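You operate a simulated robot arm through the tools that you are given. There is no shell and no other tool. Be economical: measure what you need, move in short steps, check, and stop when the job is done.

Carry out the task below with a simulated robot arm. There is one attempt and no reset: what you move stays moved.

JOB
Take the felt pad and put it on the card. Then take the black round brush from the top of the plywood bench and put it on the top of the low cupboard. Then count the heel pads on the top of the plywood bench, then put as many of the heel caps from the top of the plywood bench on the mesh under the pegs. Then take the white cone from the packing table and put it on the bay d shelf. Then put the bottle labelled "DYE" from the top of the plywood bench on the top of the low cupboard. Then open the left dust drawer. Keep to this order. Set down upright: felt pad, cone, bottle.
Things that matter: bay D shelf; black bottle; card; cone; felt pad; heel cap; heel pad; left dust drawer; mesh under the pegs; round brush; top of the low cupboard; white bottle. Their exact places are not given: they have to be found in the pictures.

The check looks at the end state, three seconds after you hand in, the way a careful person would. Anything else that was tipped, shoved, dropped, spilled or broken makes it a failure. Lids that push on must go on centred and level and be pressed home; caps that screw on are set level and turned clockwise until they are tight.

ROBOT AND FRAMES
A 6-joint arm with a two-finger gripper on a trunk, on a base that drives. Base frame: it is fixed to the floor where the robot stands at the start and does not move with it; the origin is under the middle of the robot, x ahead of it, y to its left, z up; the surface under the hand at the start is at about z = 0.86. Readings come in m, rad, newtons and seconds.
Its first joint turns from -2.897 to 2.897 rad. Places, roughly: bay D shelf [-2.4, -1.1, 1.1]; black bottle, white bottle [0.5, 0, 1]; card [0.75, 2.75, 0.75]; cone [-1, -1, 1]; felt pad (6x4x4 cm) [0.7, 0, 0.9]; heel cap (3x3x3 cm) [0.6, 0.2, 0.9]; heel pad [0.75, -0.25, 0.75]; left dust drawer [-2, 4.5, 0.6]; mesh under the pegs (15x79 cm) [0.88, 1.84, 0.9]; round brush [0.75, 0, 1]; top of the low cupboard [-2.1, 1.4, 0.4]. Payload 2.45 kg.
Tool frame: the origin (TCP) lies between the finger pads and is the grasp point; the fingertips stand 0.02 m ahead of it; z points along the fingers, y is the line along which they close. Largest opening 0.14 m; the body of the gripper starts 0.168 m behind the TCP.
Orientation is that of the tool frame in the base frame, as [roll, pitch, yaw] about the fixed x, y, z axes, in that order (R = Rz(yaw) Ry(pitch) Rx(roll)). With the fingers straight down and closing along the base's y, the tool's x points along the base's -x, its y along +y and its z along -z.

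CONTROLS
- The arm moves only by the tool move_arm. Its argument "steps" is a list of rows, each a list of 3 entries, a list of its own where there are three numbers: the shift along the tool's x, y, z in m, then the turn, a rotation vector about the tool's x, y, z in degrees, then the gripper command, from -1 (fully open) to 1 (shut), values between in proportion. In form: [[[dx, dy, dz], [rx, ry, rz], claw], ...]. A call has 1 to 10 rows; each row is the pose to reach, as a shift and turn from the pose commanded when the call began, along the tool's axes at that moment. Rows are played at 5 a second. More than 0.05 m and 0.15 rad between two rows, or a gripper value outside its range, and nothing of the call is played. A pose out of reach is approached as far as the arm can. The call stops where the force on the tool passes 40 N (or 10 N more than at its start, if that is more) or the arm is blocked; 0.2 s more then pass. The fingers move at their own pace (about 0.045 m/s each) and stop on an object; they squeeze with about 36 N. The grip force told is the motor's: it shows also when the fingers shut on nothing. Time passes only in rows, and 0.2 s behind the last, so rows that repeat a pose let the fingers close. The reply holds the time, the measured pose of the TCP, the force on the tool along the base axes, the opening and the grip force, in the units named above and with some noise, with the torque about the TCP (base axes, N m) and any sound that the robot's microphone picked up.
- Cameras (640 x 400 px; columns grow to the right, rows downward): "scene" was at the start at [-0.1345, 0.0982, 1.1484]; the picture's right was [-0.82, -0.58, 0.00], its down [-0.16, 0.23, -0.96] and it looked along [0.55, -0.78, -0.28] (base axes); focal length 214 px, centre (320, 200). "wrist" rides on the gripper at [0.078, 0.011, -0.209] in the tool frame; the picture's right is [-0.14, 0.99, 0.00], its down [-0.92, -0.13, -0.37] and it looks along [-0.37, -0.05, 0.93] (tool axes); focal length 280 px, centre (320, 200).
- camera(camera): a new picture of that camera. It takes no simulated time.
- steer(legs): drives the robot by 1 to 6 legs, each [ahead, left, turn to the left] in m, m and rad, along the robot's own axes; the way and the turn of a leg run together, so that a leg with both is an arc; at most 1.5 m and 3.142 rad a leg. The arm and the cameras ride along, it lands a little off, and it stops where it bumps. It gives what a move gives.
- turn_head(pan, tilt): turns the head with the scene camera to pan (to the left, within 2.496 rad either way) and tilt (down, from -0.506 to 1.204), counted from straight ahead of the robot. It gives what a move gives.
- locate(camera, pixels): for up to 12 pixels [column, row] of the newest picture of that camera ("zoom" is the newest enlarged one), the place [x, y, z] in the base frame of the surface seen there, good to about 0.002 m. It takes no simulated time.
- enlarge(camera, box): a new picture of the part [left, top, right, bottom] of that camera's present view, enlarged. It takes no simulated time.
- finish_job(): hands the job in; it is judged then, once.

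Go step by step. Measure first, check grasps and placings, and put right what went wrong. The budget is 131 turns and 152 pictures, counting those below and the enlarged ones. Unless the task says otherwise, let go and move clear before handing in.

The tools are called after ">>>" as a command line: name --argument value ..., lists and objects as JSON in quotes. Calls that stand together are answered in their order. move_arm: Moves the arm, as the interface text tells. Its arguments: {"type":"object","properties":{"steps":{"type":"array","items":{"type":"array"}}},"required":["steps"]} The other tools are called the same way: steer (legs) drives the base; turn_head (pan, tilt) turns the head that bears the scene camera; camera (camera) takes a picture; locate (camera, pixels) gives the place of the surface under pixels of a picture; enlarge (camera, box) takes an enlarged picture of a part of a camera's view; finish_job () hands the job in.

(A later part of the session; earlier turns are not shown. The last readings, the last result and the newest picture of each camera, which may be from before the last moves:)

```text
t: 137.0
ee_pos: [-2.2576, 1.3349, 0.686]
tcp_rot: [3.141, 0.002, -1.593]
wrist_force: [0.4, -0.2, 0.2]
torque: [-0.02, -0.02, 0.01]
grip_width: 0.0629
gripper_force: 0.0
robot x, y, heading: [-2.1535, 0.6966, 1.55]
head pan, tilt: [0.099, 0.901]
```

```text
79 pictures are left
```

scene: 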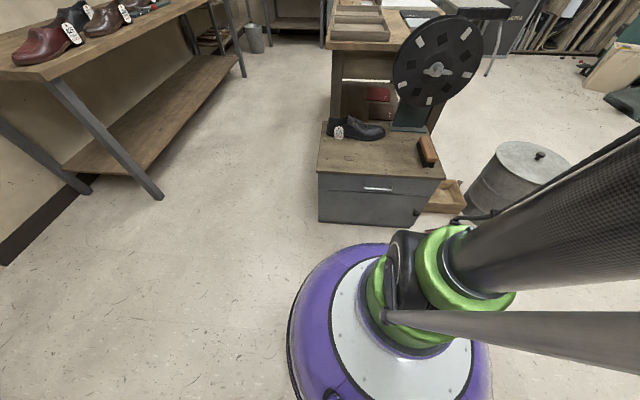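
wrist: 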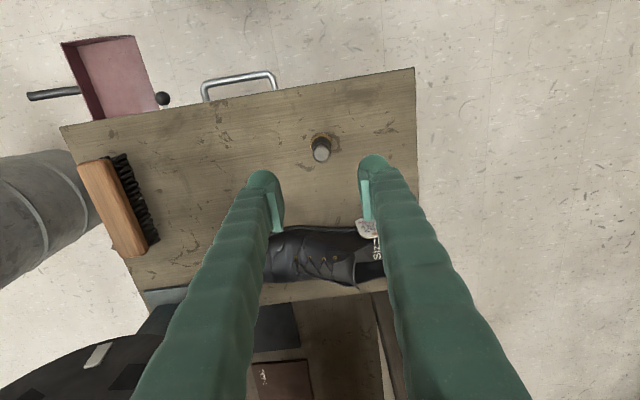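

Brush stands upright on the cupboard. I raise the arm and return to the bench.

>>> move_arm --steps '[[[0.01, -0.01, -0.045], [0, 0, 0], -0.5], [[0.02, -0.02, -0.09], [0, 0, 0], -1], [[0.03, -0.03, -0.135], [0, 0, 0], -1], [[0.04, -0.04, -0.18], [0, 0, 0], -1], [[0.05, -0.05, -0.225], [0, 0, 0], -1], [[0.06, -0.06, -0.27], [0, 0, 0], -1], [[0.07, -0.07, -0.315], [0, 0, 0], -1], [[0.08, -0.08, -0.36], [0, 0, 0], -1], [[0.09, -0.09, -0.405], [0, 0, 0], -1], [[0.1, -0.1, -0.45], [0, 0, 0], -1]]'

>>> steer --legs '[[-0.7, 0, 0], [0, -1.4, 0], [0, 0, -1.55], [0.6, 0, 0]]'

>>> move_arm --steps '[[[0, 0, 0], [0, 0, 0], -1]]'

>>> turn_head --pan -0.3 --tilt 0.6

>>> camera --camera "wrist"

>>> camera --camera "scene"

```text
t: 139.2
ee_pos: [-2.1639, 1.2326, 1.1375]
tcp_rot: [3.141, 0.0, -1.593]
wrist_force: [-0.2, -0.7, 0.0]
torque: [-0.01, 0.0, 0.01]
grip_width: 0.1402
gripper_force: 0.1
robot x, y, heading: [-2.1563, 0.691, 1.548]
head pan, tilt: [0.099, 0.901]
```

```text
t: 156.2
ee_pos: [0.329, -0.0937, 1.1362]
tcp_rot: [-3.141, -0.001, 3.084]
wrist_force: [-1.7, 1.3, 0.1]
torque: [-0.04, 0.0, -0.01]
grip_width: 0.1401
gripper_force: 0.1
robot x, y, heading: [-0.2121, -0.0823, -0.06]
head pan, tilt: [0.099, 0.901]
```

```text
t: 156.6
ee_pos: [0.3289, -0.0933, 1.1362]
tcp_rot: [3.141, -0.001, 3.085]
wrist_force: [0.4, 0.6, 0.0]
torque: [-0.01, 0.01, 0.0]
grip_width: 0.1398
gripper_force: 0.0
robot x, y, heading: [-0.2091, -0.0805, -0.061]
head pan, tilt: [0.099, 0.901]
```

```text
t: 157.5
ee_pos: [0.329, -0.0942, 1.1363]
tcp_rot: [3.141, -0.001, 3.084]
wrist_force: [1.1, -1.0, -0.6]
torque: [0.03, 0.02, -0.01]
grip_width: 0.1402
gripper_force: 0.0
robot x, y, heading: [-0.2092, -0.0809, -0.06]
head pan, tilt: [-0.3, 0.6]
```

```text
78 pictures are left
```

wrist: 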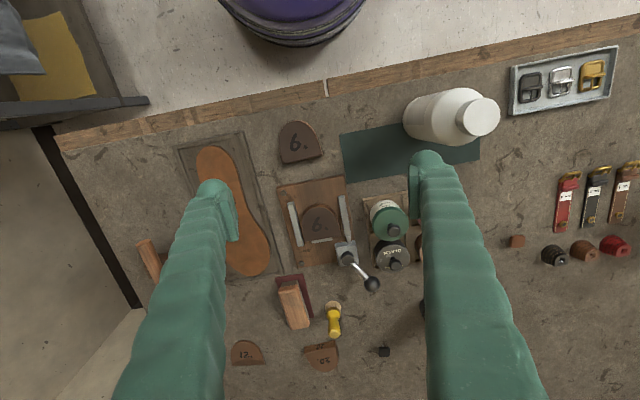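

```text
77 pictures are left
```

scene: 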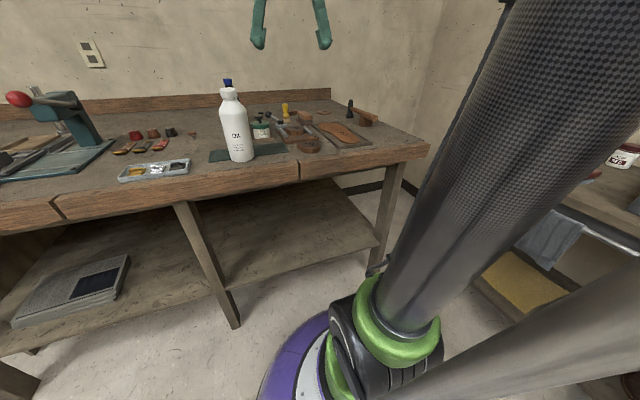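

The heel pad count matters; I take close views of each numbered piece.

>>> move_arm --steps '[[[-0.04, -0.02, 0], [0, 0, 0], -1], [[-0.08, -0.04, 0], [0, 0, 0], -1], [[-0.12, -0.06, 0], [0, 0, 0], -1], [[-0.16, -0.08, 0.0], [0, 0, 0], -1], [[-0.2, -0.1, 0.0], [0, 0, 0], -1], [[-0.24, -0.12, 0.0], [0, 0, 0], -1], [[-0.28, -0.14, 0.0], [0, 0, 0], -1], [[-0.32, -0.14, 0.0], [0, 0, 0], -1]]'

>>> enlarge --camera "wrist" --box '[200, 100, 440, 280]'

>>> camera --camera "wrist"

```text
t: 159.3
ee_pos: [0.6406, -0.2521, 1.1354]
tcp_rot: [3.141, 0.001, 3.084]
wrist_force: [-0.3, -0.1, 0.4]
torque: [-0.02, -0.15, -0.01]
grip_width: 0.1401
gripper_force: 0.1
robot x, y, heading: [-0.2133, -0.0814, -0.059]
head pan, tilt: [-0.3, 0.6]
```

```text
2.22 times, centred on (320, 190) of wrist
```

zoom: 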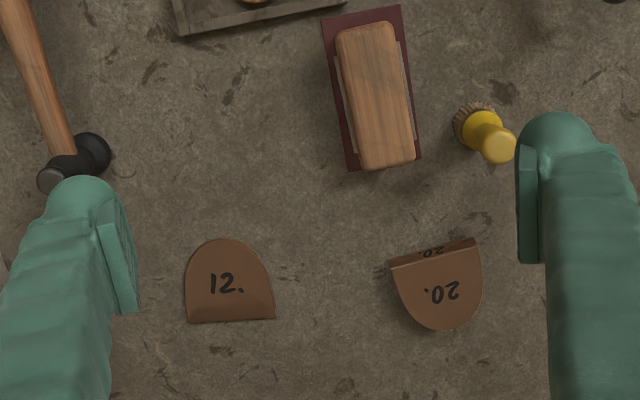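

```text
75 pictures are left
```

wrist: 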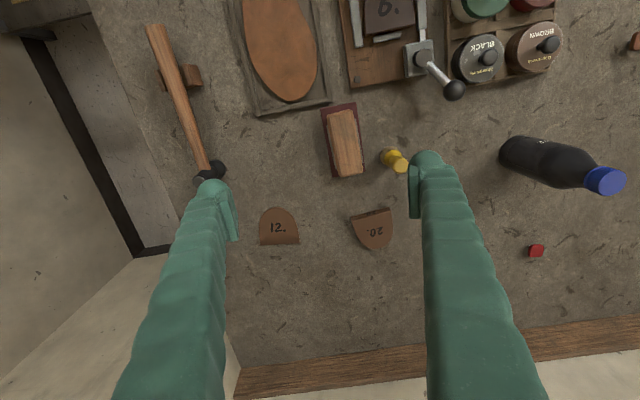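

>>> locate --camera "zoom" --pixels '[[225, 245], [225, 265], [225, 295], [225, 308], [225, 318], [190, 290], [265, 290], [435, 265], [440, 290], [440, 320], [400, 275], [475, 260]]'

>>> move_arm --steps '[[[0.048, 0, 0], [0, 0, 0], -1], [[0.096, 0.01, 0], [0, 0, 0], -1], [[0.144, 0.02, 0], [0, 0, 0], -1], [[0.192, 0.03, 0.0], [0, 0, 0], -1], [[0.24, 0.04, 0.0], [0, 0, 0], -1], [[0.288, 0.05, 0.0], [0, 0, 0], -1], [[0.3, 0.06, -0.04], [0, 0, 0], -1]]'

>>> enlarge --camera "wrist" --box '[200, 100, 440, 280]'

```text
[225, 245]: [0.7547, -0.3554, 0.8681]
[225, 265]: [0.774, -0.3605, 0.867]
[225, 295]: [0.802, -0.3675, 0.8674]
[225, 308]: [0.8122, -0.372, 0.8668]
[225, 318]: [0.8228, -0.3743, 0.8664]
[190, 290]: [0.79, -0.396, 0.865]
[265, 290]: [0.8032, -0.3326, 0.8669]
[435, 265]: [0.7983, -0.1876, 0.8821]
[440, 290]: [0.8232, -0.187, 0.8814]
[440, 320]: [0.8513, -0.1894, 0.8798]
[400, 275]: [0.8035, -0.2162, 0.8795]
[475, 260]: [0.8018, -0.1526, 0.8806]
```

```text
t: 160.9
ee_pos: [0.3445, -0.1765, 1.1768]
tcp_rot: [3.141, 0.0, 3.085]
wrist_force: [0.8, -0.4, 0.1]
torque: [0.02, 0.04, 0.01]
grip_width: 0.1399
gripper_force: 0.0
robot x, y, heading: [-0.2139, -0.0858, -0.06]
head pan, tilt: [-0.3, 0.6]
```

```text
2.22 times, centred on (320, 190) of wrist
```

zoom: 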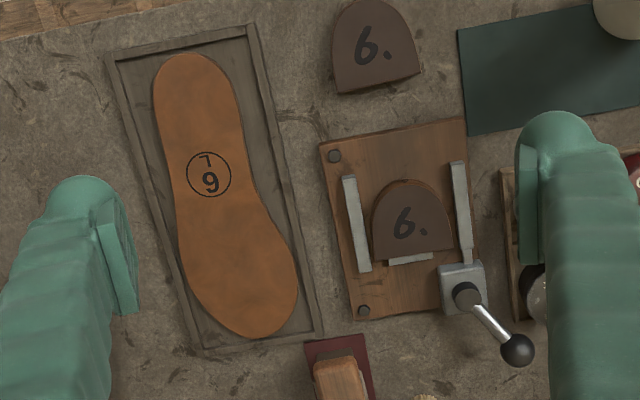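

>>> locate --camera "zoom" --pixels '[[337, 88], [418, 72], [334, 50], [370, 4], [378, 75], [374, 252], [452, 245], [410, 183], [412, 250], [335, 70], [417, 60], [330, 300]]'

>>> enlarge --camera "wrist" --box '[310, 95, 410, 225]'

>>> enlarge --camera "scene" --box '[280, 95, 390, 165]'

```text
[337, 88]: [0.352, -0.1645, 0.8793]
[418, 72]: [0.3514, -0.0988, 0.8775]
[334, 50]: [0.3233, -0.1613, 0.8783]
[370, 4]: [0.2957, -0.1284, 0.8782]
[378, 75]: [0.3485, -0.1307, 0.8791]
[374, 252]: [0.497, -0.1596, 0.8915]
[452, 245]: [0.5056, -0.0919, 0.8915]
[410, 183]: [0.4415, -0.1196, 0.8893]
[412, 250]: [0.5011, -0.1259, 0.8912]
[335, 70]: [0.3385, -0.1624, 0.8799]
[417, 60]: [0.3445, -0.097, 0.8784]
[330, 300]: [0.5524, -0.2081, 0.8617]
```

```text
3.08 times, centred on (360, 160) of wrist
```

zoom: 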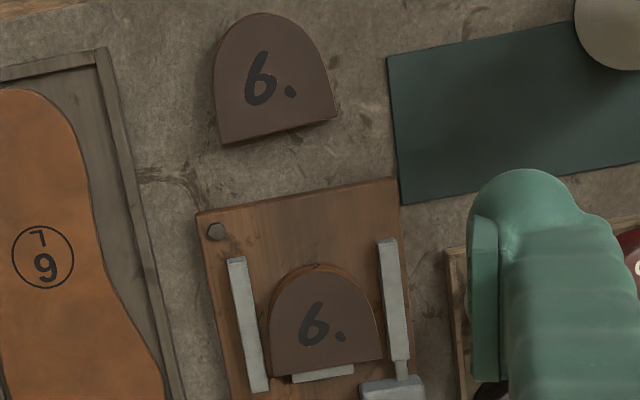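

```text
5.71 times, centred on (335, 130) of scene
```

zoom: 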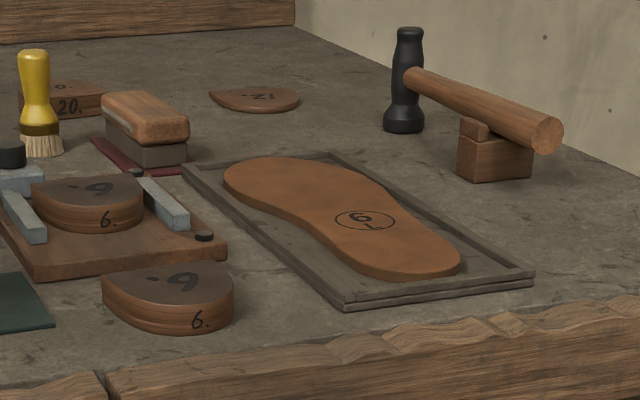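

>>> enlarge --camera "scene" --box '[275, 100, 345, 145]'

>>> enlarge --camera "scene" --box '[275, 120, 325, 155]'

```text
8.89 times, centred on (310, 122) of scene
```

zoom: 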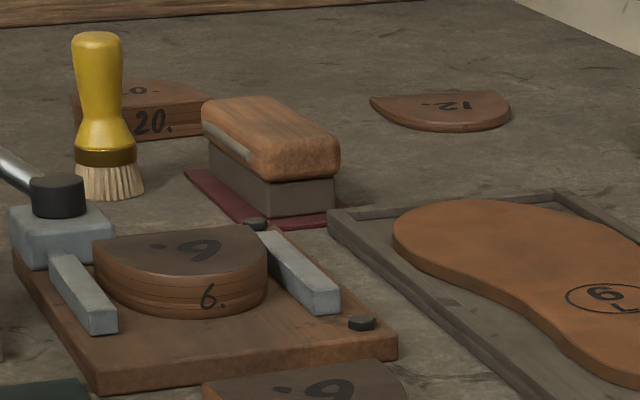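

```text
11.43 times, centred on (300, 138) of scene
```

zoom: 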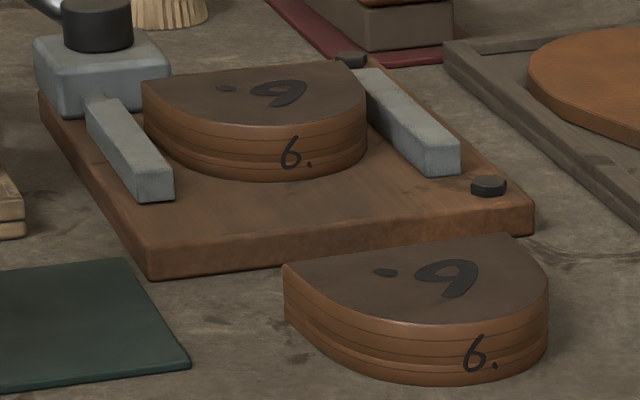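

All footprints are alike; to tell whether the loose "6" is a loose part at all, I'll test it with a careful grip-and-lift of a few mm (no displacement). I approach it with an aligned gripper.

>>> move_arm --steps '[[[0.022, 0.03, 0.02], [0, 0, -3.3], -0.43], [[0.022, 0.0443, 0.06], [0, 0, -3.3], -0.43], [[0.022, 0.0443, 0.105], [0, 0, -3.3], -0.43], [[0.022, 0.0443, 0.15], [0, 0, -3.3], -0.43], [[0.022, 0.0443, 0.19], [0, 0, -3.3], -0.43]]'

>>> camera --camera "wrist"

```text
t: 162.1
ee_pos: [0.3249, -0.1298, 0.9869]
tcp_rot: [3.141, 0.0, -3.141]
wrist_force: [0.2, -0.3, -0.8]
torque: [-0.05, 0.01, -0.02]
grip_width: 0.1002
gripper_force: 0.0
robot x, y, heading: [-0.2167, -0.0799, -0.055]
head pan, tilt: [-0.3, 0.6]
```

```text
69 pictures are left
```

wrist: 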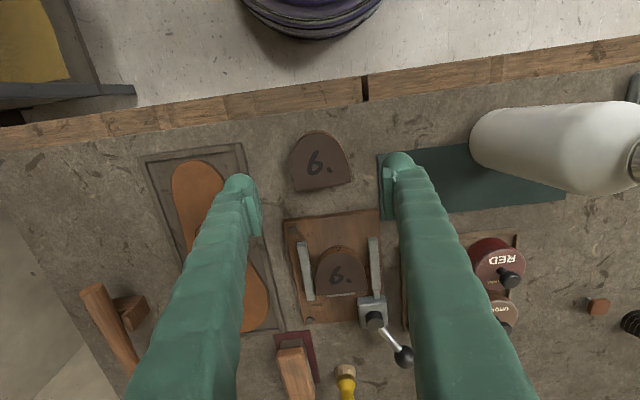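

>>> move_arm --steps '[[[0, 0, 0.045], [0, 0, 0], -0.43], [[0, 0, 0.085], [0, 0, 0], -0.43], [[0, 0, 0.1], [0, 0, 0], -0.2], [[0, 0, 0.1], [0, 0, 0], 0.2], [[0, 0, 0.1], [0, 0, 0], 0.2], [[0, 0, 0.1], [0, 0, 0], 0.2], [[0, 0, 0.1], [0, 0, 0], 0.2]]'

>>> move_arm --steps '[[[0, 0, -0.002], [0, 0, 0], 0.2], [[0, 0, -0.004], [0, 0, 0], 0.2], [[0, 0, -0.005], [0, 0, 0], 0.2], [[0, 0, -0.005], [0, 0, 0], 0.2]]'

>>> camera --camera "wrist"

```text
t: 163.7
ee_pos: [0.3242, -0.1294, 0.8853]
tcp_rot: [3.141, 0.001, -3.14]
wrist_force: [-0.6, 0.2, -0.1]
torque: [-0.01, -0.03, -0.03]
grip_width: 0.0663
gripper_force: 36.6
robot x, y, heading: [-0.2136, -0.0793, -0.057]
head pan, tilt: [-0.3, 0.6]
```

```text
t: 164.7
ee_pos: [0.3244, -0.1296, 0.8921]
tcp_rot: [-3.141, 0.0, 3.14]
wrist_force: [-1.5, -1.0, -0.6]
torque: [-0.01, 0.06, -0.02]
grip_width: 0.0661
gripper_force: 35.6
robot x, y, heading: [-0.2124, -0.0817, -0.059]
head pan, tilt: [-0.3, 0.6]
```

```text
68 pictures are left
```

wrist: 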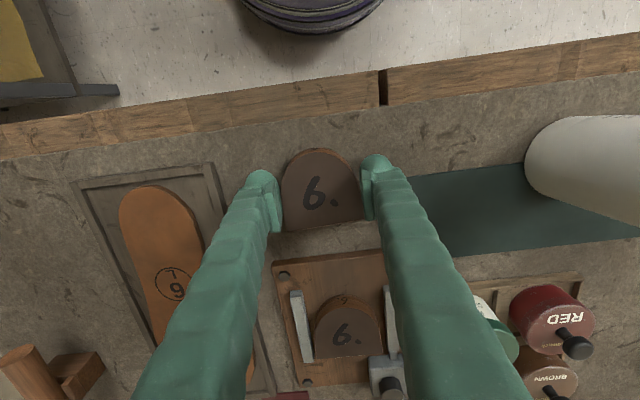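

The "6" lifts freely – it's a loose piece. I set it back exactly and test the others likewise.

>>> move_arm --steps '[[[0, 0, 0.003], [0, 0, 0], 0.2], [[0, 0, 0.0055], [0, 0, 0], 0.2], [[0, 0, 0.0055], [0, 0, 0], 0], [[0, 0, 0.0055], [0, 0, 0], -0.3], [[0, 0, 0.0055], [0, 0, 0], -0.43], [[0, 0, -0.04], [0, 0, 0], -0.43], [[0, 0, -0.085], [0, 0, 0], -0.43], [[-0.04, 0, -0.11], [0, 0, 0], -0.43], [[-0.085, 0, -0.11], [0, 0, 0], -0.43], [[-0.13, 0, -0.11], [0, 0, 0], -0.43]]'

>>> camera --camera "wrist"

```text
t: 166.9
ee_pos: [0.4563, -0.1308, 1.0038]
tcp_rot: [-3.141, 0.0, 3.141]
wrist_force: [-0.7, 0.4, 0.9]
torque: [0.01, -0.11, 0.0]
grip_width: 0.1001
gripper_force: 0.1
robot x, y, heading: [-0.2138, -0.0853, -0.057]
head pan, tilt: [-0.3, 0.6]
```

```text
67 pictures are left
```

wrist: 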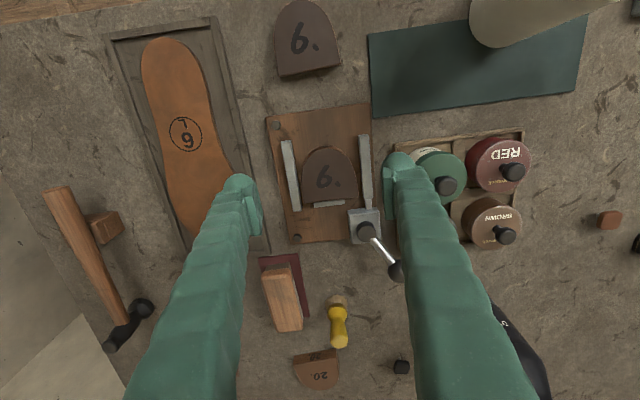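

The jig one can't be gripped. I look around the room for other heel pads, to learn how they look, starting with the rack on the right.

>>> turn_head --pan -1.3 --tilt 0.4

>>> camera --camera "scene"

>>> turn_head --pan -2.2 --tilt 0.4

>>> camera --camera "scene"

```text
t: 168.2
ee_pos: [0.4553, -0.1307, 1.0033]
tcp_rot: [-3.14, -0.002, -3.141]
wrist_force: [0.5, -0.1, 0.5]
torque: [-0.03, -0.02, -0.02]
grip_width: 0.1001
gripper_force: 0.1
robot x, y, heading: [-0.2094, -0.0804, -0.053]
head pan, tilt: [-1.3, 0.4]
```

```text
66 pictures are left
```

scene: 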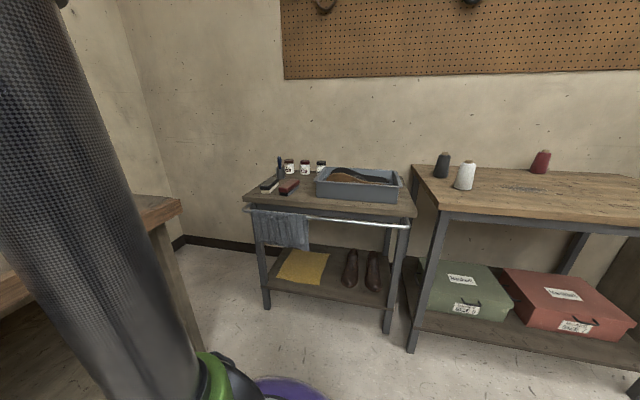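

```text
t: 169.4
ee_pos: [0.4544, -0.1311, 1.0035]
tcp_rot: [-3.14, 0.0, -3.141]
wrist_force: [0.4, 0.3, -0.8]
torque: [-0.02, 0.01, -0.01]
grip_width: 0.1
gripper_force: 0.1
robot x, y, heading: [-0.2117, -0.0871, -0.054]
head pan, tilt: [-2.201, 0.4]
```

```text
65 pictures are left
```

scene: 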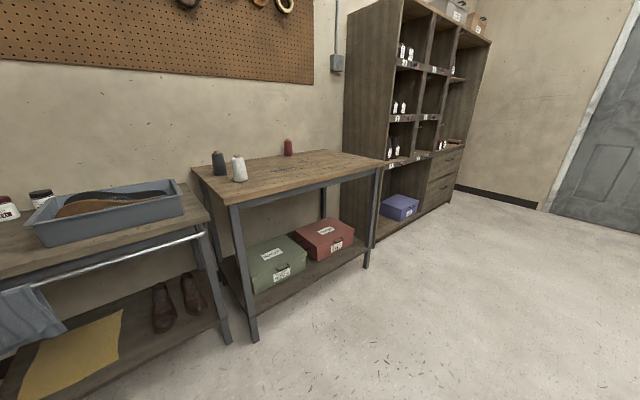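

>>> locate --camera "scene" --pixels '[[219, 163], [240, 168], [289, 148], [240, 180], [333, 168]]'

>>> turn_head --pan 0.1 --tilt 0.75

>>> camera --camera "scene"

>>> locate --camera "wrist" --pixels '[[510, 15], [525, 160], [515, 225], [275, 290]]'

```text
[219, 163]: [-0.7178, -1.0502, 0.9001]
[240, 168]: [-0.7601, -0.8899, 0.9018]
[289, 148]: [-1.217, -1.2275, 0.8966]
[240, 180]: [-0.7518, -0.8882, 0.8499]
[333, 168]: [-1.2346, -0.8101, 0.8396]
```

```text
t: 171.5
ee_pos: [0.4548, -0.1312, 1.0041]
tcp_rot: [3.141, 0.001, -3.141]
wrist_force: [0.6, 0.7, 0.2]
torque: [0.02, 0.0, 0.0]
grip_width: 0.1002
gripper_force: 0.0
robot x, y, heading: [-0.2167, -0.0832, -0.056]
head pan, tilt: [0.099, 0.75]
```

```text
64 pictures are left
```

scene: 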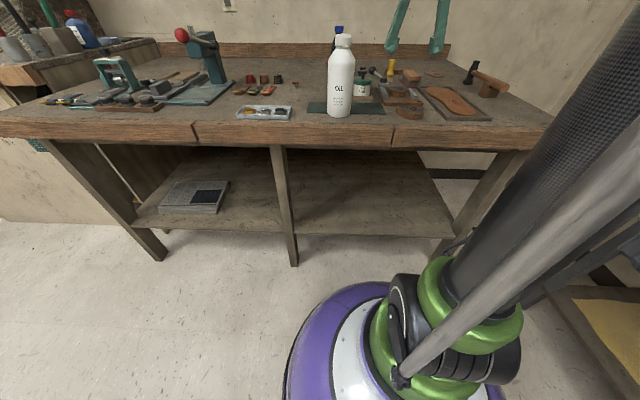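

```text
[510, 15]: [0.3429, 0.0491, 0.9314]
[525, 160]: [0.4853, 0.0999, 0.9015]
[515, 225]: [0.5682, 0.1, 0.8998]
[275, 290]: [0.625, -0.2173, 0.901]
```

Cones' and bottles' "rough places" are group means, which fits a heel-pad group without the jig piece. I drive closer and also test "12" and "20" with a tiny lift.

>>> steer --legs '[[0.17, 0.03, 0.055]]'

>>> move_arm --steps '[[[-0.03, 0, -0.03], [0, 0, 0], -0.43], [[-0.06, 0, -0.06], [0, 0, 0], -0.43], [[-0.09, 0, -0.08], [0, 0, 0], -0.43], [[-0.13, -0.01, -0.08], [0, 0, 0], -0.43], [[-0.17, -0.02, -0.08], [0, 0, 0], -0.43]]'

>>> camera --camera "wrist"

```text
t: 173.0
ee_pos: [0.6257, -0.0686, 1.0043]
tcp_rot: [-3.141, 0.0, -3.086]
wrist_force: [0.1, 0.1, 0.0]
torque: [0.01, -0.01, 0.02]
grip_width: 0.1001
gripper_force: 0.1
robot x, y, heading: [-0.0431, -0.0543, -0.001]
head pan, tilt: [0.099, 0.75]
```

```text
t: 174.2
ee_pos: [0.7972, -0.0814, 1.087]
tcp_rot: [-3.142, 0.002, -3.086]
wrist_force: [-0.4, 0.4, 0.4]
torque: [-0.05, -0.12, -0.04]
grip_width: 0.1
gripper_force: 0.0
robot x, y, heading: [-0.0452, -0.0568, -0.001]
head pan, tilt: [0.099, 0.75]
```

```text
63 pictures are left
```

wrist: 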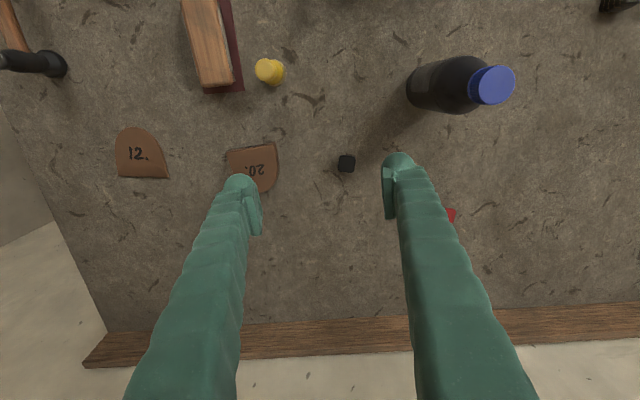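

>>> move_arm --steps '[[[-0.006, -0.045, 0], [0, 0, 3], -0.43], [[-0.01, -0.09, 0], [0, 0, 5.9], -0.43], [[-0.012, -0.107, 0.04], [0, 0, 5.9], -0.43], [[-0.012, -0.107, 0.085], [0, 0, 5.9], -0.43], [[-0.012, -0.107, 0.13], [0, 0, 5.9], -0.43], [[-0.012, -0.107, 0.175], [0, 0, 5.9], -0.43], [[-0.012, -0.107, 0.2], [0, 0, 5.9], -0.43], [[-0.012, -0.107, 0.2], [0, 0, 5.9], 0.2], [[-0.012, -0.107, 0.2], [0, 0, 5.9], 0.2], [[-0.012, -0.107, 0.2], [0, 0, 5.9], 0.2]]'

>>> move_arm --steps '[[[0, 0, 0], [0, 0, 0], 0.2], [[0, 0, -0.003], [0, 0, 0], 0.2], [[0, 0, -0.006], [0, 0, 0], 0.2], [[0, 0, -0.006], [0, 0, 0], 0.2]]'

>>> camera --camera "wrist"

```text
t: 176.4
ee_pos: [0.8129, -0.1897, 0.8845]
tcp_rot: [-3.141, 0.0, 3.094]
wrist_force: [0.2, -0.5, 0.9]
torque: [0.03, 0.03, -0.02]
grip_width: 0.074
gripper_force: 34.9
robot x, y, heading: [-0.0419, -0.0571, -0.001]
head pan, tilt: [0.099, 0.75]
```

```text
t: 177.4
ee_pos: [0.8127, -0.1877, 0.891]
tcp_rot: [-3.141, -0.001, 3.094]
wrist_force: [-0.8, -0.3, -0.7]
torque: [0.02, 0.05, 0.0]
grip_width: 0.074
gripper_force: 35.8
robot x, y, heading: [-0.0458, -0.0601, -0.002]
head pan, tilt: [0.099, 0.75]
```

```text
62 pictures are left
```

wrist: 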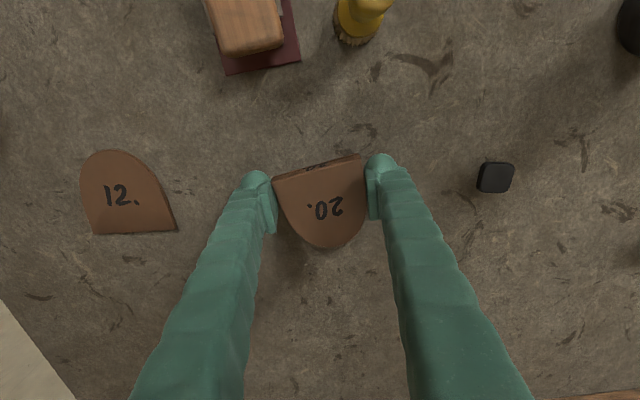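

"20" is 74 mm wide vs 66 mm for the dark "6" pieces; "12" has the same size and colour as "20". So the brown pads are the heel pads: two ("12", "20"); the dark-topped "6" pieces are another kind. I set "20" back and go to the black cap.

>>> move_arm --steps '[[[0, 0, 0.003], [0, 0, 0], 0.2], [[0, 0, 0.006], [0, 0, 0], 0.2], [[0, 0, 0.006], [0, 0, 0], -0.2], [[0, 0, 0.006], [0, 0, 0], -0.43], [[0, 0, 0.006], [0, 0, 0], -0.43], [[0, 0, -0.04], [0, 0, 0], -0.43], [[0, 0, -0.085], [0, 0, 0], -0.43], [[0, 0, -0.12], [0, 0, 0], -0.2]]'

>>> move_arm --steps '[[[0, 0.045, 0], [0, 0, 0], 0], [[0, 0.09, 0], [0, 0, -2.7], 0], [[0, 0.135, 0], [0, 0, -2.7], 0]]'

>>> camera --camera "wrist"

```text
t: 179.2
ee_pos: [0.815, -0.1853, 1.0099]
tcp_rot: [3.141, 0.0, 3.093]
wrist_force: [0.5, 0.2, -0.6]
torque: [0.0, 0.03, 0.0]
grip_width: 0.0839
gripper_force: 0.0
robot x, y, heading: [-0.0467, -0.0608, -0.001]
head pan, tilt: [0.099, 0.75]
```

```text
t: 180.0
ee_pos: [0.8218, -0.0537, 1.01]
tcp_rot: [-3.141, 0.001, 3.139]
wrist_force: [-0.5, -0.9, 0.6]
torque: [0.05, -0.03, -0.03]
grip_width: 0.0699
gripper_force: 0.1
robot x, y, heading: [-0.0459, -0.0599, -0.002]
head pan, tilt: [0.099, 0.75]
```

```text
61 pictures are left
```

wrist: 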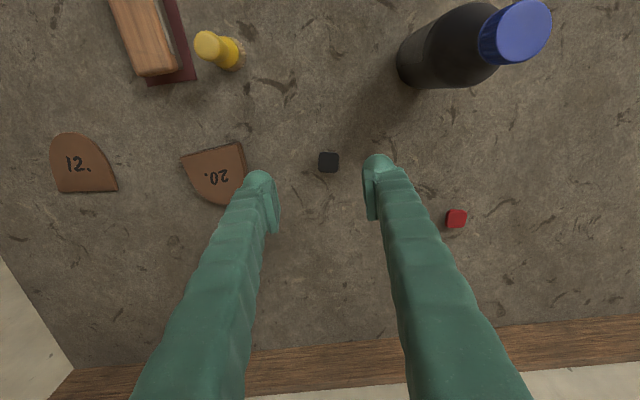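

>>> locate --camera "wrist" --pixels '[[328, 161], [320, 161], [337, 161], [328, 153], [328, 170], [456, 218]]'

>>> enlarge --camera "wrist" --box '[300, 140, 360, 185]'

```text
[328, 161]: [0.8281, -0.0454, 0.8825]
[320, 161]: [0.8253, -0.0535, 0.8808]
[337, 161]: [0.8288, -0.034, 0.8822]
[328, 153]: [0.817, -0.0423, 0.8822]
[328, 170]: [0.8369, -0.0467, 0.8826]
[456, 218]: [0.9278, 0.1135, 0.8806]
```

```text
8.89 times, centred on (330, 162) of wrist
```

zoom: 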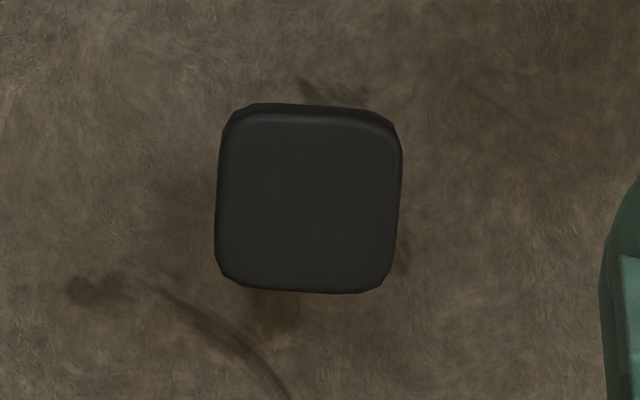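

>>> move_arm --steps '[[[-0.005, 0.0097, 0.03], [0, 0, 6], 0.2], [[-0.005, 0.0097, 0.075], [0, 0, 11], 0.2], [[-0.005, 0.0097, 0.115], [0, 0, 11], 0.2], [[-0.005, 0.0097, 0.1265], [0, 0, 11], 0.2], [[-0.005, 0.0097, 0.1265], [0, 0, 11], 1], [[-0.005, 0.0097, 0.1265], [0, 0, 11], 1], [[-0.005, 0.0097, 0.1265], [0, 0, 11], 1], [[-0.005, 0.0097, 0.1265], [0, 0, 11], 1]]'

>>> move_arm --steps '[[[0, 0, -0.045], [0, 0, 0], 1], [[0, 0, -0.09], [0, 0, 0], 1], [[0, 0, -0.135], [0, 0, 0], 1], [[0, 0, -0.18], [0, 0, 0], 1], [[0, 0, -0.225], [0, 0, 0], 1], [[0, 0, -0.27], [0, 0, -6], 1], [[0.045, 0, -0.29], [0, 0, -11], 1], [[0.09, 0, -0.3], [0, 0, -11], 1], [[0.135, 0, -0.3], [0, 0, -11], 1], [[0.18, 0, -0.3], [0, 0, -11], 1]]'

>>> camera --camera "wrist"

```text
t: 181.8
ee_pos: [0.8256, -0.0431, 0.8845]
tcp_rot: [3.139, 0.001, 2.95]
wrist_force: [0.5, -0.3, 0.2]
torque: [0.0, -0.02, -0.07]
grip_width: 0.0208
gripper_force: 35.7
robot x, y, heading: [-0.0431, -0.0596, -0.002]
head pan, tilt: [0.099, 0.75]
```

```text
t: 184.0
ee_pos: [0.6522, -0.0067, 1.1819]
tcp_rot: [3.141, -0.001, -3.14]
wrist_force: [0.4, -1.2, -0.9]
torque: [-0.01, 0.1, 0.01]
grip_width: 0.0195
gripper_force: 36.2
robot x, y, heading: [-0.0497, -0.059, 0.002]
head pan, tilt: [0.099, 0.75]
```

```text
59 pictures are left
```

wrist: 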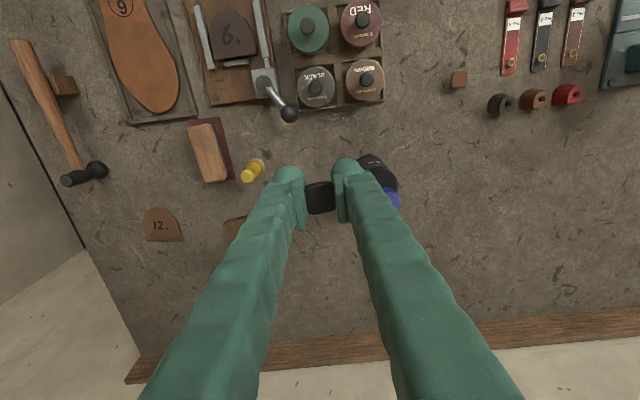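

Cap held. I raise, tilt the tool forward 50°, then drive to the mesh.

>>> move_arm --steps '[[[0, 0, -0.04], [0, 0, 0], 1], [[0, 0, -0.08], [0, -8.3, 0], 1], [[0, 0, -0.1], [0, -16.6, 0], 1], [[0, 0, -0.1], [0, -25, 0], 1], [[0, 0, -0.1], [0, -33.3, 0], 1], [[0, 0, -0.1], [0, -41.6, 0], 1], [[0, 0, -0.1], [0, -50, 0], 1]]'

>>> steer --legs '[[-0.35, 0, 0], [0, 0.9, 0], [0, 0.83, 0], [0.15, 0, 0]]'

>>> turn_head --pan -0.05 --tilt 0.4

>>> camera --camera "scene"

>>> camera --camera "wrist"

```text
t: 185.6
ee_pos: [0.6492, -0.0085, 1.2835]
tcp_rot: [-3.141, 0.874, 3.14]
wrist_force: [0.7, 0.1, -0.5]
torque: [-0.01, 0.01, -0.01]
grip_width: 0.0194
gripper_force: 36.2
robot x, y, heading: [-0.047, -0.0553, -0.005]
head pan, tilt: [0.099, 0.75]
```

```text
t: 197.3
ee_pos: [0.4496, 1.7559, 1.2831]
tcp_rot: [-3.14, 0.875, -3.138]
wrist_force: [-0.4, 0.4, -0.5]
torque: [-0.03, 0.0, 0.01]
grip_width: 0.0177
gripper_force: 35.6
robot x, y, heading: [-0.247, 1.7026, -0.0]
head pan, tilt: [0.099, 0.75]
```

```text
t: 198.2
ee_pos: [0.4487, 1.7563, 1.2841]
tcp_rot: [-3.139, 0.873, -3.139]
wrist_force: [0.8, 1.0, -0.7]
torque: [-0.02, 0.0, -0.01]
grip_width: 0.0175
gripper_force: 35.5
robot x, y, heading: [-0.2454, 1.7053, -0.002]
head pan, tilt: [-0.051, 0.4]
```

```text
58 pictures are left
```

scene: 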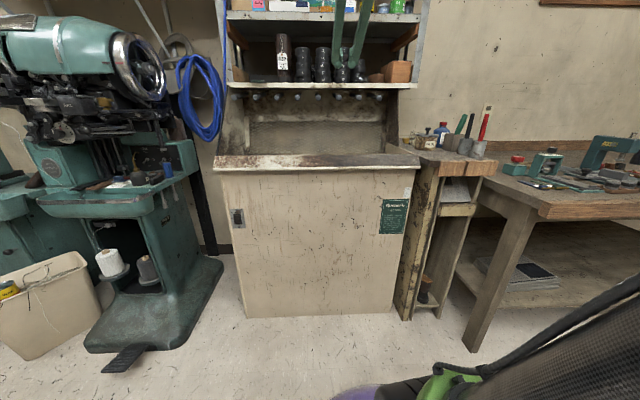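

```text
57 pictures are left
```

wrist: 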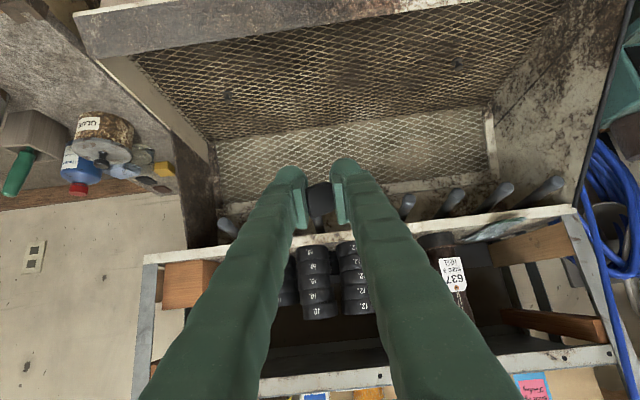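

>>> locate --camera "wrist" --pixels '[[300, 70], [300, 100], [300, 125], [300, 138], [300, 150], [300, 165], [430, 120], [430, 140], [430, 165], [480, 100], [220, 150], [408, 200]]'

>>> enlarge --camera "wrist" --box '[190, 30, 510, 240]'

>>> enlarge --camera "wrist" --box '[260, 220, 400, 330]'

```text
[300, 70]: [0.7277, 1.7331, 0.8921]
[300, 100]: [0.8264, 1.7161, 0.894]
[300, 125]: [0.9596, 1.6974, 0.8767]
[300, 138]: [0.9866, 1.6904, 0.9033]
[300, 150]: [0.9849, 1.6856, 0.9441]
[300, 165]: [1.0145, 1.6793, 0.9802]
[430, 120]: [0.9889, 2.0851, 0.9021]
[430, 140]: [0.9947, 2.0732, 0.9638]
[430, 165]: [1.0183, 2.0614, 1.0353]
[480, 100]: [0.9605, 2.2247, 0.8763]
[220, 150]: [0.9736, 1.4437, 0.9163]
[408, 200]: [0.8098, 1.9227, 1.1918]
```

```text
1.90 times, centred on (350, 135) of wrist
```

zoom: 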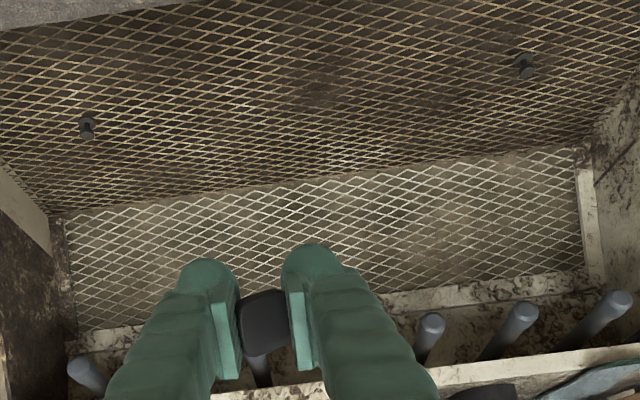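

```text
3.64 times, centred on (330, 275) of wrist
```

zoom: 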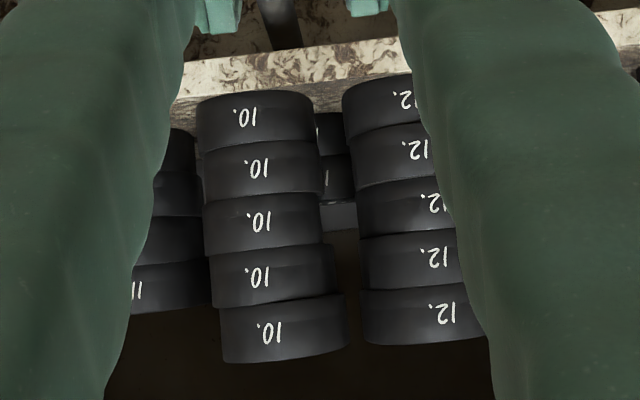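

The mesh floor under the pegs lies at z≈0.89, x up to 0.96. Moving along the tool's axis takes me exactly there; I advance 0.50 m and check.

>>> move_arm --steps '[[[0, 0, 0.05], [0, 0, 0], 1], [[0, 0, 0.1], [0, 0, 0], 1], [[0, 0, 0.15], [0, 0, 0], 1], [[0, 0, 0.2], [0, 0, 0], 1], [[0, 0, 0.25], [0, 0, 0], 1], [[0, 0, 0.3], [0, 0, 0], 1], [[0, 0, 0.35], [0, 0, 0], 1], [[0, 0, 0.4], [0, 0, 0], 1], [[0, 0, 0.45], [0, 0, 0], 1], [[0, 0, 0.5], [0, 0, 0], 1]]'

>>> camera --camera "wrist"

>>> locate --camera "wrist" --pixels '[[260, 100], [260, 140], [400, 100], [400, 140], [320, 120], [320, 80], [300, 155], [345, 155]]'

```text
t: 200.3
ee_pos: [0.8301, 1.7557, 0.9617]
tcp_rot: [-3.14, 0.874, -3.138]
wrist_force: [-0.9, 0.1, -0.2]
torque: [0.04, -0.03, 0.03]
grip_width: 0.0175
gripper_force: 36.5
robot x, y, heading: [-0.2465, 1.7041, -0.002]
head pan, tilt: [-0.051, 0.4]
```

```text
54 pictures are left
```

wrist: 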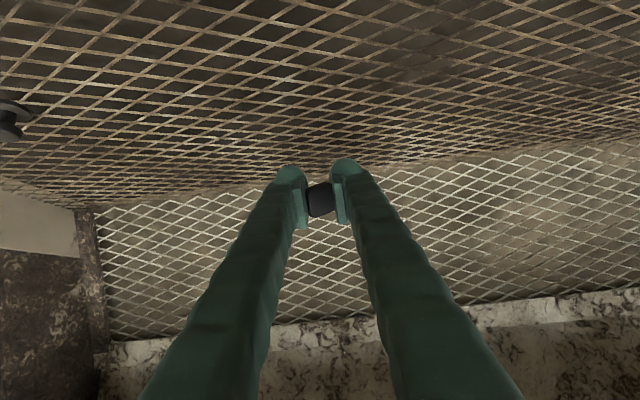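

```text
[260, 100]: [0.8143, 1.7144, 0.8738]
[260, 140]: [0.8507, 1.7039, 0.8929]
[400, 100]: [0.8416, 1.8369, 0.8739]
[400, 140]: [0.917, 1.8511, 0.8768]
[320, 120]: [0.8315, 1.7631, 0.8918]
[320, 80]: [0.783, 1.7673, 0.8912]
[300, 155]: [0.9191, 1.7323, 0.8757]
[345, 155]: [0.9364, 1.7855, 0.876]
```

>>> move_arm --steps '[[[0, 0, 0.04], [0, 0, 0], 1], [[0, 0, 0.062], [0, 0, 0], 1], [[0, 0, 0.062], [0, 0, 0], 0.6], [[0, 0, 0.062], [0, 0, 0], 0.4], [[0, 0, 0.062], [0, 0, 0], 0.4]]'

>>> move_arm --steps '[[[0, 0, -0.04], [0, 0, 0], 0.4], [[0, 0, -0.09], [0, 0, 0], 0.2], [[0, 0, -0.14], [0, 0, 0], 0], [[0, 0, -0.19], [0, 0, 0], 0], [[0, 0, -0.24], [0, 0, 0], 0], [[0, 0, -0.29], [0, 0, 0], 0], [[0, 0, -0.34], [0, 0, 0], 0], [[0, 0, -0.39], [0, 0, 0], 0], [[0, 0, -0.44], [0, 0, 0], 0], [[0, 0, -0.49], [0, 0, 0], 0]]'

>>> camera --camera "wrist"

```text
t: 201.6
ee_pos: [0.8784, 1.7563, 0.9226]
tcp_rot: [-3.141, 0.873, -3.136]
wrist_force: [0.9, -1.0, 0.4]
torque: [0.01, 0.03, 0.03]
grip_width: 0.0418
gripper_force: 0.1
robot x, y, heading: [-0.244, 1.7029, 0.002]
head pan, tilt: [-0.051, 0.4]
```

```text
t: 203.8
ee_pos: [0.5012, 1.7585, 1.2372]
tcp_rot: [-3.14, 0.874, -3.138]
wrist_force: [0.1, 0.1, 0.3]
torque: [0.0, 0.03, -0.02]
grip_width: 0.0699
gripper_force: 0.0
robot x, y, heading: [-0.2418, 1.7041, 0.005]
head pan, tilt: [-0.051, 0.4]
```

```text
53 pictures are left
```

wrist: 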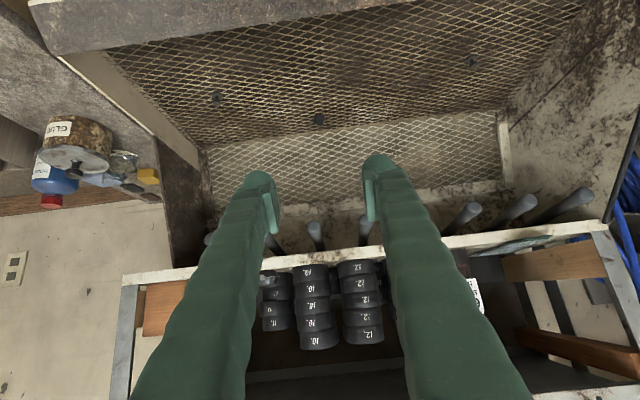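

>>> enlarge --camera "wrist" --box '[190, 70, 500, 200]'

>>> locate --camera "wrist" --pixels '[[319, 119], [316, 115], [323, 121], [319, 128]]'

```text
2.06 times, centred on (345, 135) of wrist
```

zoom: 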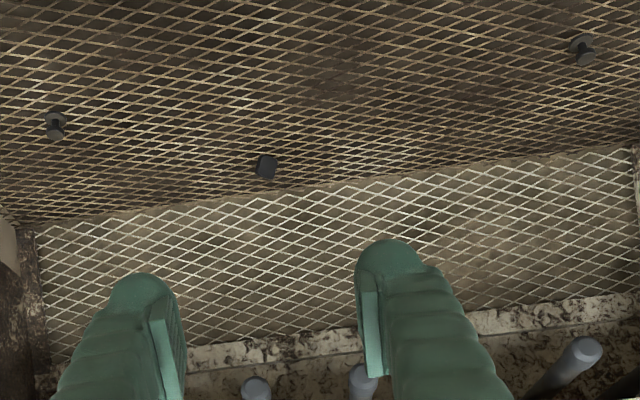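

```text
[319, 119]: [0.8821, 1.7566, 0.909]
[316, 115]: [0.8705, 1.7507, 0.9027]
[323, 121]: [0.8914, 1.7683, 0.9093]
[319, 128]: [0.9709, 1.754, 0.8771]
```

First cap rests on the mesh at (0.88, 1.757). Back for the brown cap at (0.59, 0.238).

>>> steer --legs '[[-0.1, -0.1, 0], [0, -1.4, 0], [0.2, 0, 0]]'

>>> move_arm --steps '[[[0, 0, 0], [0, 8.3, 0], 0], [[0, 0, 0], [0, 16.6, 0], 0], [[0, 0, 0], [0, 25, 0], 0], [[0, 0, 0], [0, 33.3, 0], 0], [[0, 0, 0], [0, 41.6, 0], 0], [[0, 0, 0], [0, 50, 0], 0]]'

>>> camera --camera "wrist"

```text
t: 212.9
ee_pos: [0.6137, 0.2514, 1.237]
tcp_rot: [3.142, 0.873, -3.126]
wrist_force: [0.0, 0.6, 0.8]
torque: [-0.02, 0.02, -0.03]
grip_width: 0.07
gripper_force: 0.0
robot x, y, heading: [-0.1305, 0.1897, 0.011]
head pan, tilt: [-0.051, 0.4]
```

```text
t: 214.3
ee_pos: [0.6129, 0.2512, 1.2392]
tcp_rot: [3.14, -0.002, -3.124]
wrist_force: [-0.8, -0.1, 0.1]
torque: [0.03, -0.1, 0.01]
grip_width: 0.0702
gripper_force: 0.0
robot x, y, heading: [-0.132, 0.1879, 0.011]
head pan, tilt: [-0.051, 0.4]
```

```text
51 pictures are left
```

wrist: 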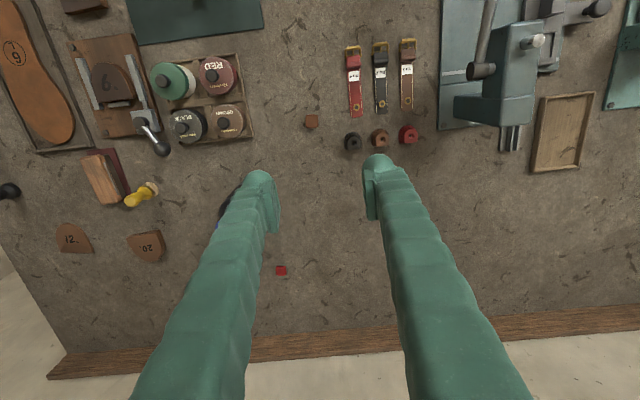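

>>> move_arm --steps '[[[0.0226, -0.0123, 0.03], [0, 0, -4], 0.2], [[0.0226, -0.0123, 0.075], [0, 0, -4], 0.2], [[0.0226, -0.0123, 0.12], [0, 0, -4], 0.2], [[0.0226, -0.0123, 0.165], [0, 0, -4], 0.2], [[0.0226, -0.0123, 0.21], [0, 0, -4], 0.2], [[0.0226, -0.0123, 0.255], [0, 0, -4], 0.2]]'

>>> camera --camera "wrist"

```text
t: 215.8
ee_pos: [0.593, 0.2392, 0.9849]
tcp_rot: [3.141, 0.0, -3.056]
wrist_force: [-0.7, 0.5, 0.3]
torque: [0.0, -0.01, 0.0]
grip_width: 0.0557
gripper_force: 0.0
robot x, y, heading: [-0.1305, 0.1893, 0.013]
head pan, tilt: [-0.051, 0.4]
```

```text
50 pictures are left
```

wrist: 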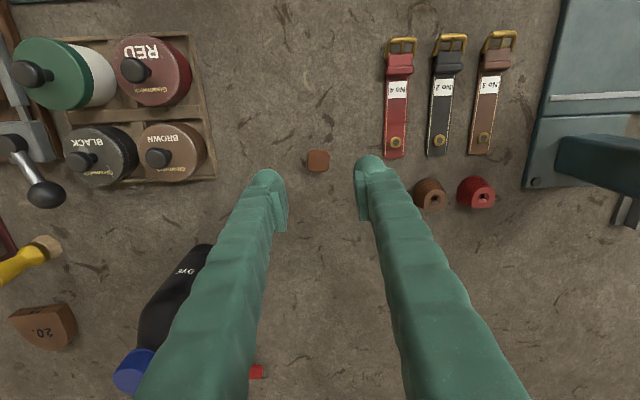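

>>> move_arm --steps '[[[0, 0, 0.045], [0, 0, 0], 0.3], [[0, 0, 0.09], [0, 0, 0], 0.3], [[0, 0, 0.1], [0, 0, 0], 0.3], [[0, 0, 0.1], [0, 0, 0], 1], [[0, 0, 0.1], [0, 0, 0], 1], [[0, 0, 0.1], [0, 0, 0], 1]]'

>>> move_arm --steps '[[[0, 0, -0.045], [0, 0, 0], 1], [[0, 0, -0.09], [0, 0, 0], 1], [[0, 0, -0.135], [0, 0, 0], 1], [[0, 0, -0.18], [0, 0, 0], 1], [[0, 0, -0.225], [0, 0, 0], 1], [[0, 0, -0.27], [0, 0, 0], 1], [[0, 0, -0.315], [0, 0, 0], 1], [[0, 0, -0.36], [0, 0, 4], 1], [[0, 0, -0.39], [0, 0, 4], 1]]'

>>> move_arm --steps '[[[0, 0, 0], [0, -8.3, 0], 1], [[0, 0, 0], [0, -16.6, 0], 1], [[0, 0, 0], [0, -25, 0], 1], [[0, 0, 0], [0, -33.3, 0], 1], [[0, 0, 0], [0, -41.6, 0], 1], [[0, 0, 0], [0, -50, 0], 1]]'

>>> camera --camera "wrist"

```text
t: 217.2
ee_pos: [0.5927, 0.2389, 0.8831]
tcp_rot: [-3.141, 0.0, -3.055]
wrist_force: [0.9, 0.0, -0.3]
torque: [-0.04, -0.06, -0.01]
grip_width: 0.0204
gripper_force: 32.3
robot x, y, heading: [-0.1292, 0.1866, 0.011]
head pan, tilt: [-0.051, 0.4]
```

```text
t: 219.2
ee_pos: [0.5893, 0.2406, 1.2726]
tcp_rot: [-3.141, 0.0, -3.127]
wrist_force: [-0.3, 0.5, -0.6]
torque: [0.0, 0.02, -0.01]
grip_width: 0.0173
gripper_force: 36.1
robot x, y, heading: [-0.1307, 0.19, 0.015]
head pan, tilt: [-0.051, 0.4]
```

```text
t: 220.6
ee_pos: [0.593, 0.2393, 1.2724]
tcp_rot: [3.141, 0.873, -3.127]
wrist_force: [-0.7, 0.9, -0.1]
torque: [0.04, 0.04, -0.01]
grip_width: 0.0174
gripper_force: 35.5
robot x, y, heading: [-0.1349, 0.1881, 0.015]
head pan, tilt: [-0.051, 0.4]
```

```text
49 pictures are left
```

wrist: 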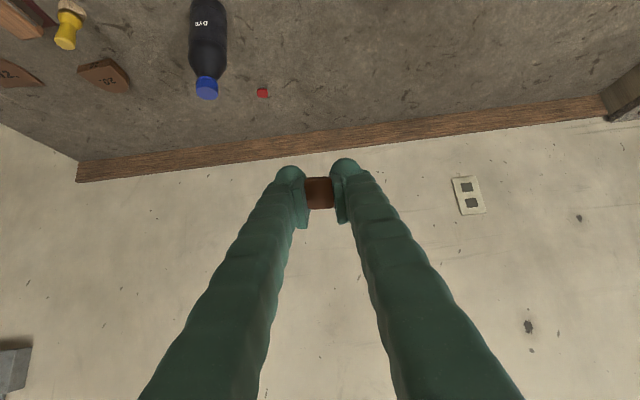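

>>> steer --legs '[[-0.25, 0, -0.015], [0, 0.8, 0], [0, 0.8, 0], [0.1, 0, 0]]'

>>> camera --camera "wrist"

```text
t: 230.9
ee_pos: [0.4389, 1.8143, 1.273]
tcp_rot: [-3.14, 0.874, 3.137]
wrist_force: [-0.9, -1.0, 0.6]
torque: [0.0, -0.04, -0.01]
grip_width: 0.017
gripper_force: 35.7
robot x, y, heading: [-0.2884, 1.7803, -0.01]
head pan, tilt: [-0.051, 0.4]
```

```text
48 pictures are left
```

wrist: 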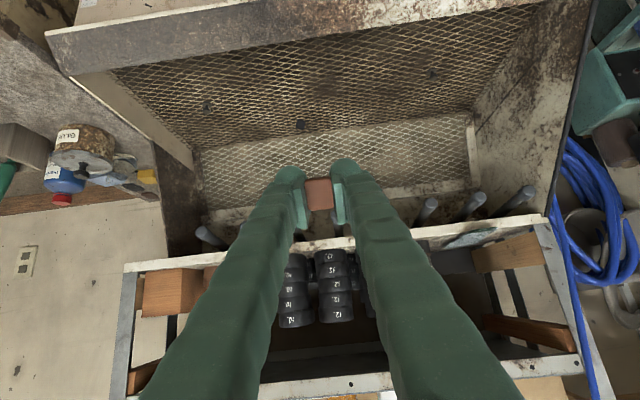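

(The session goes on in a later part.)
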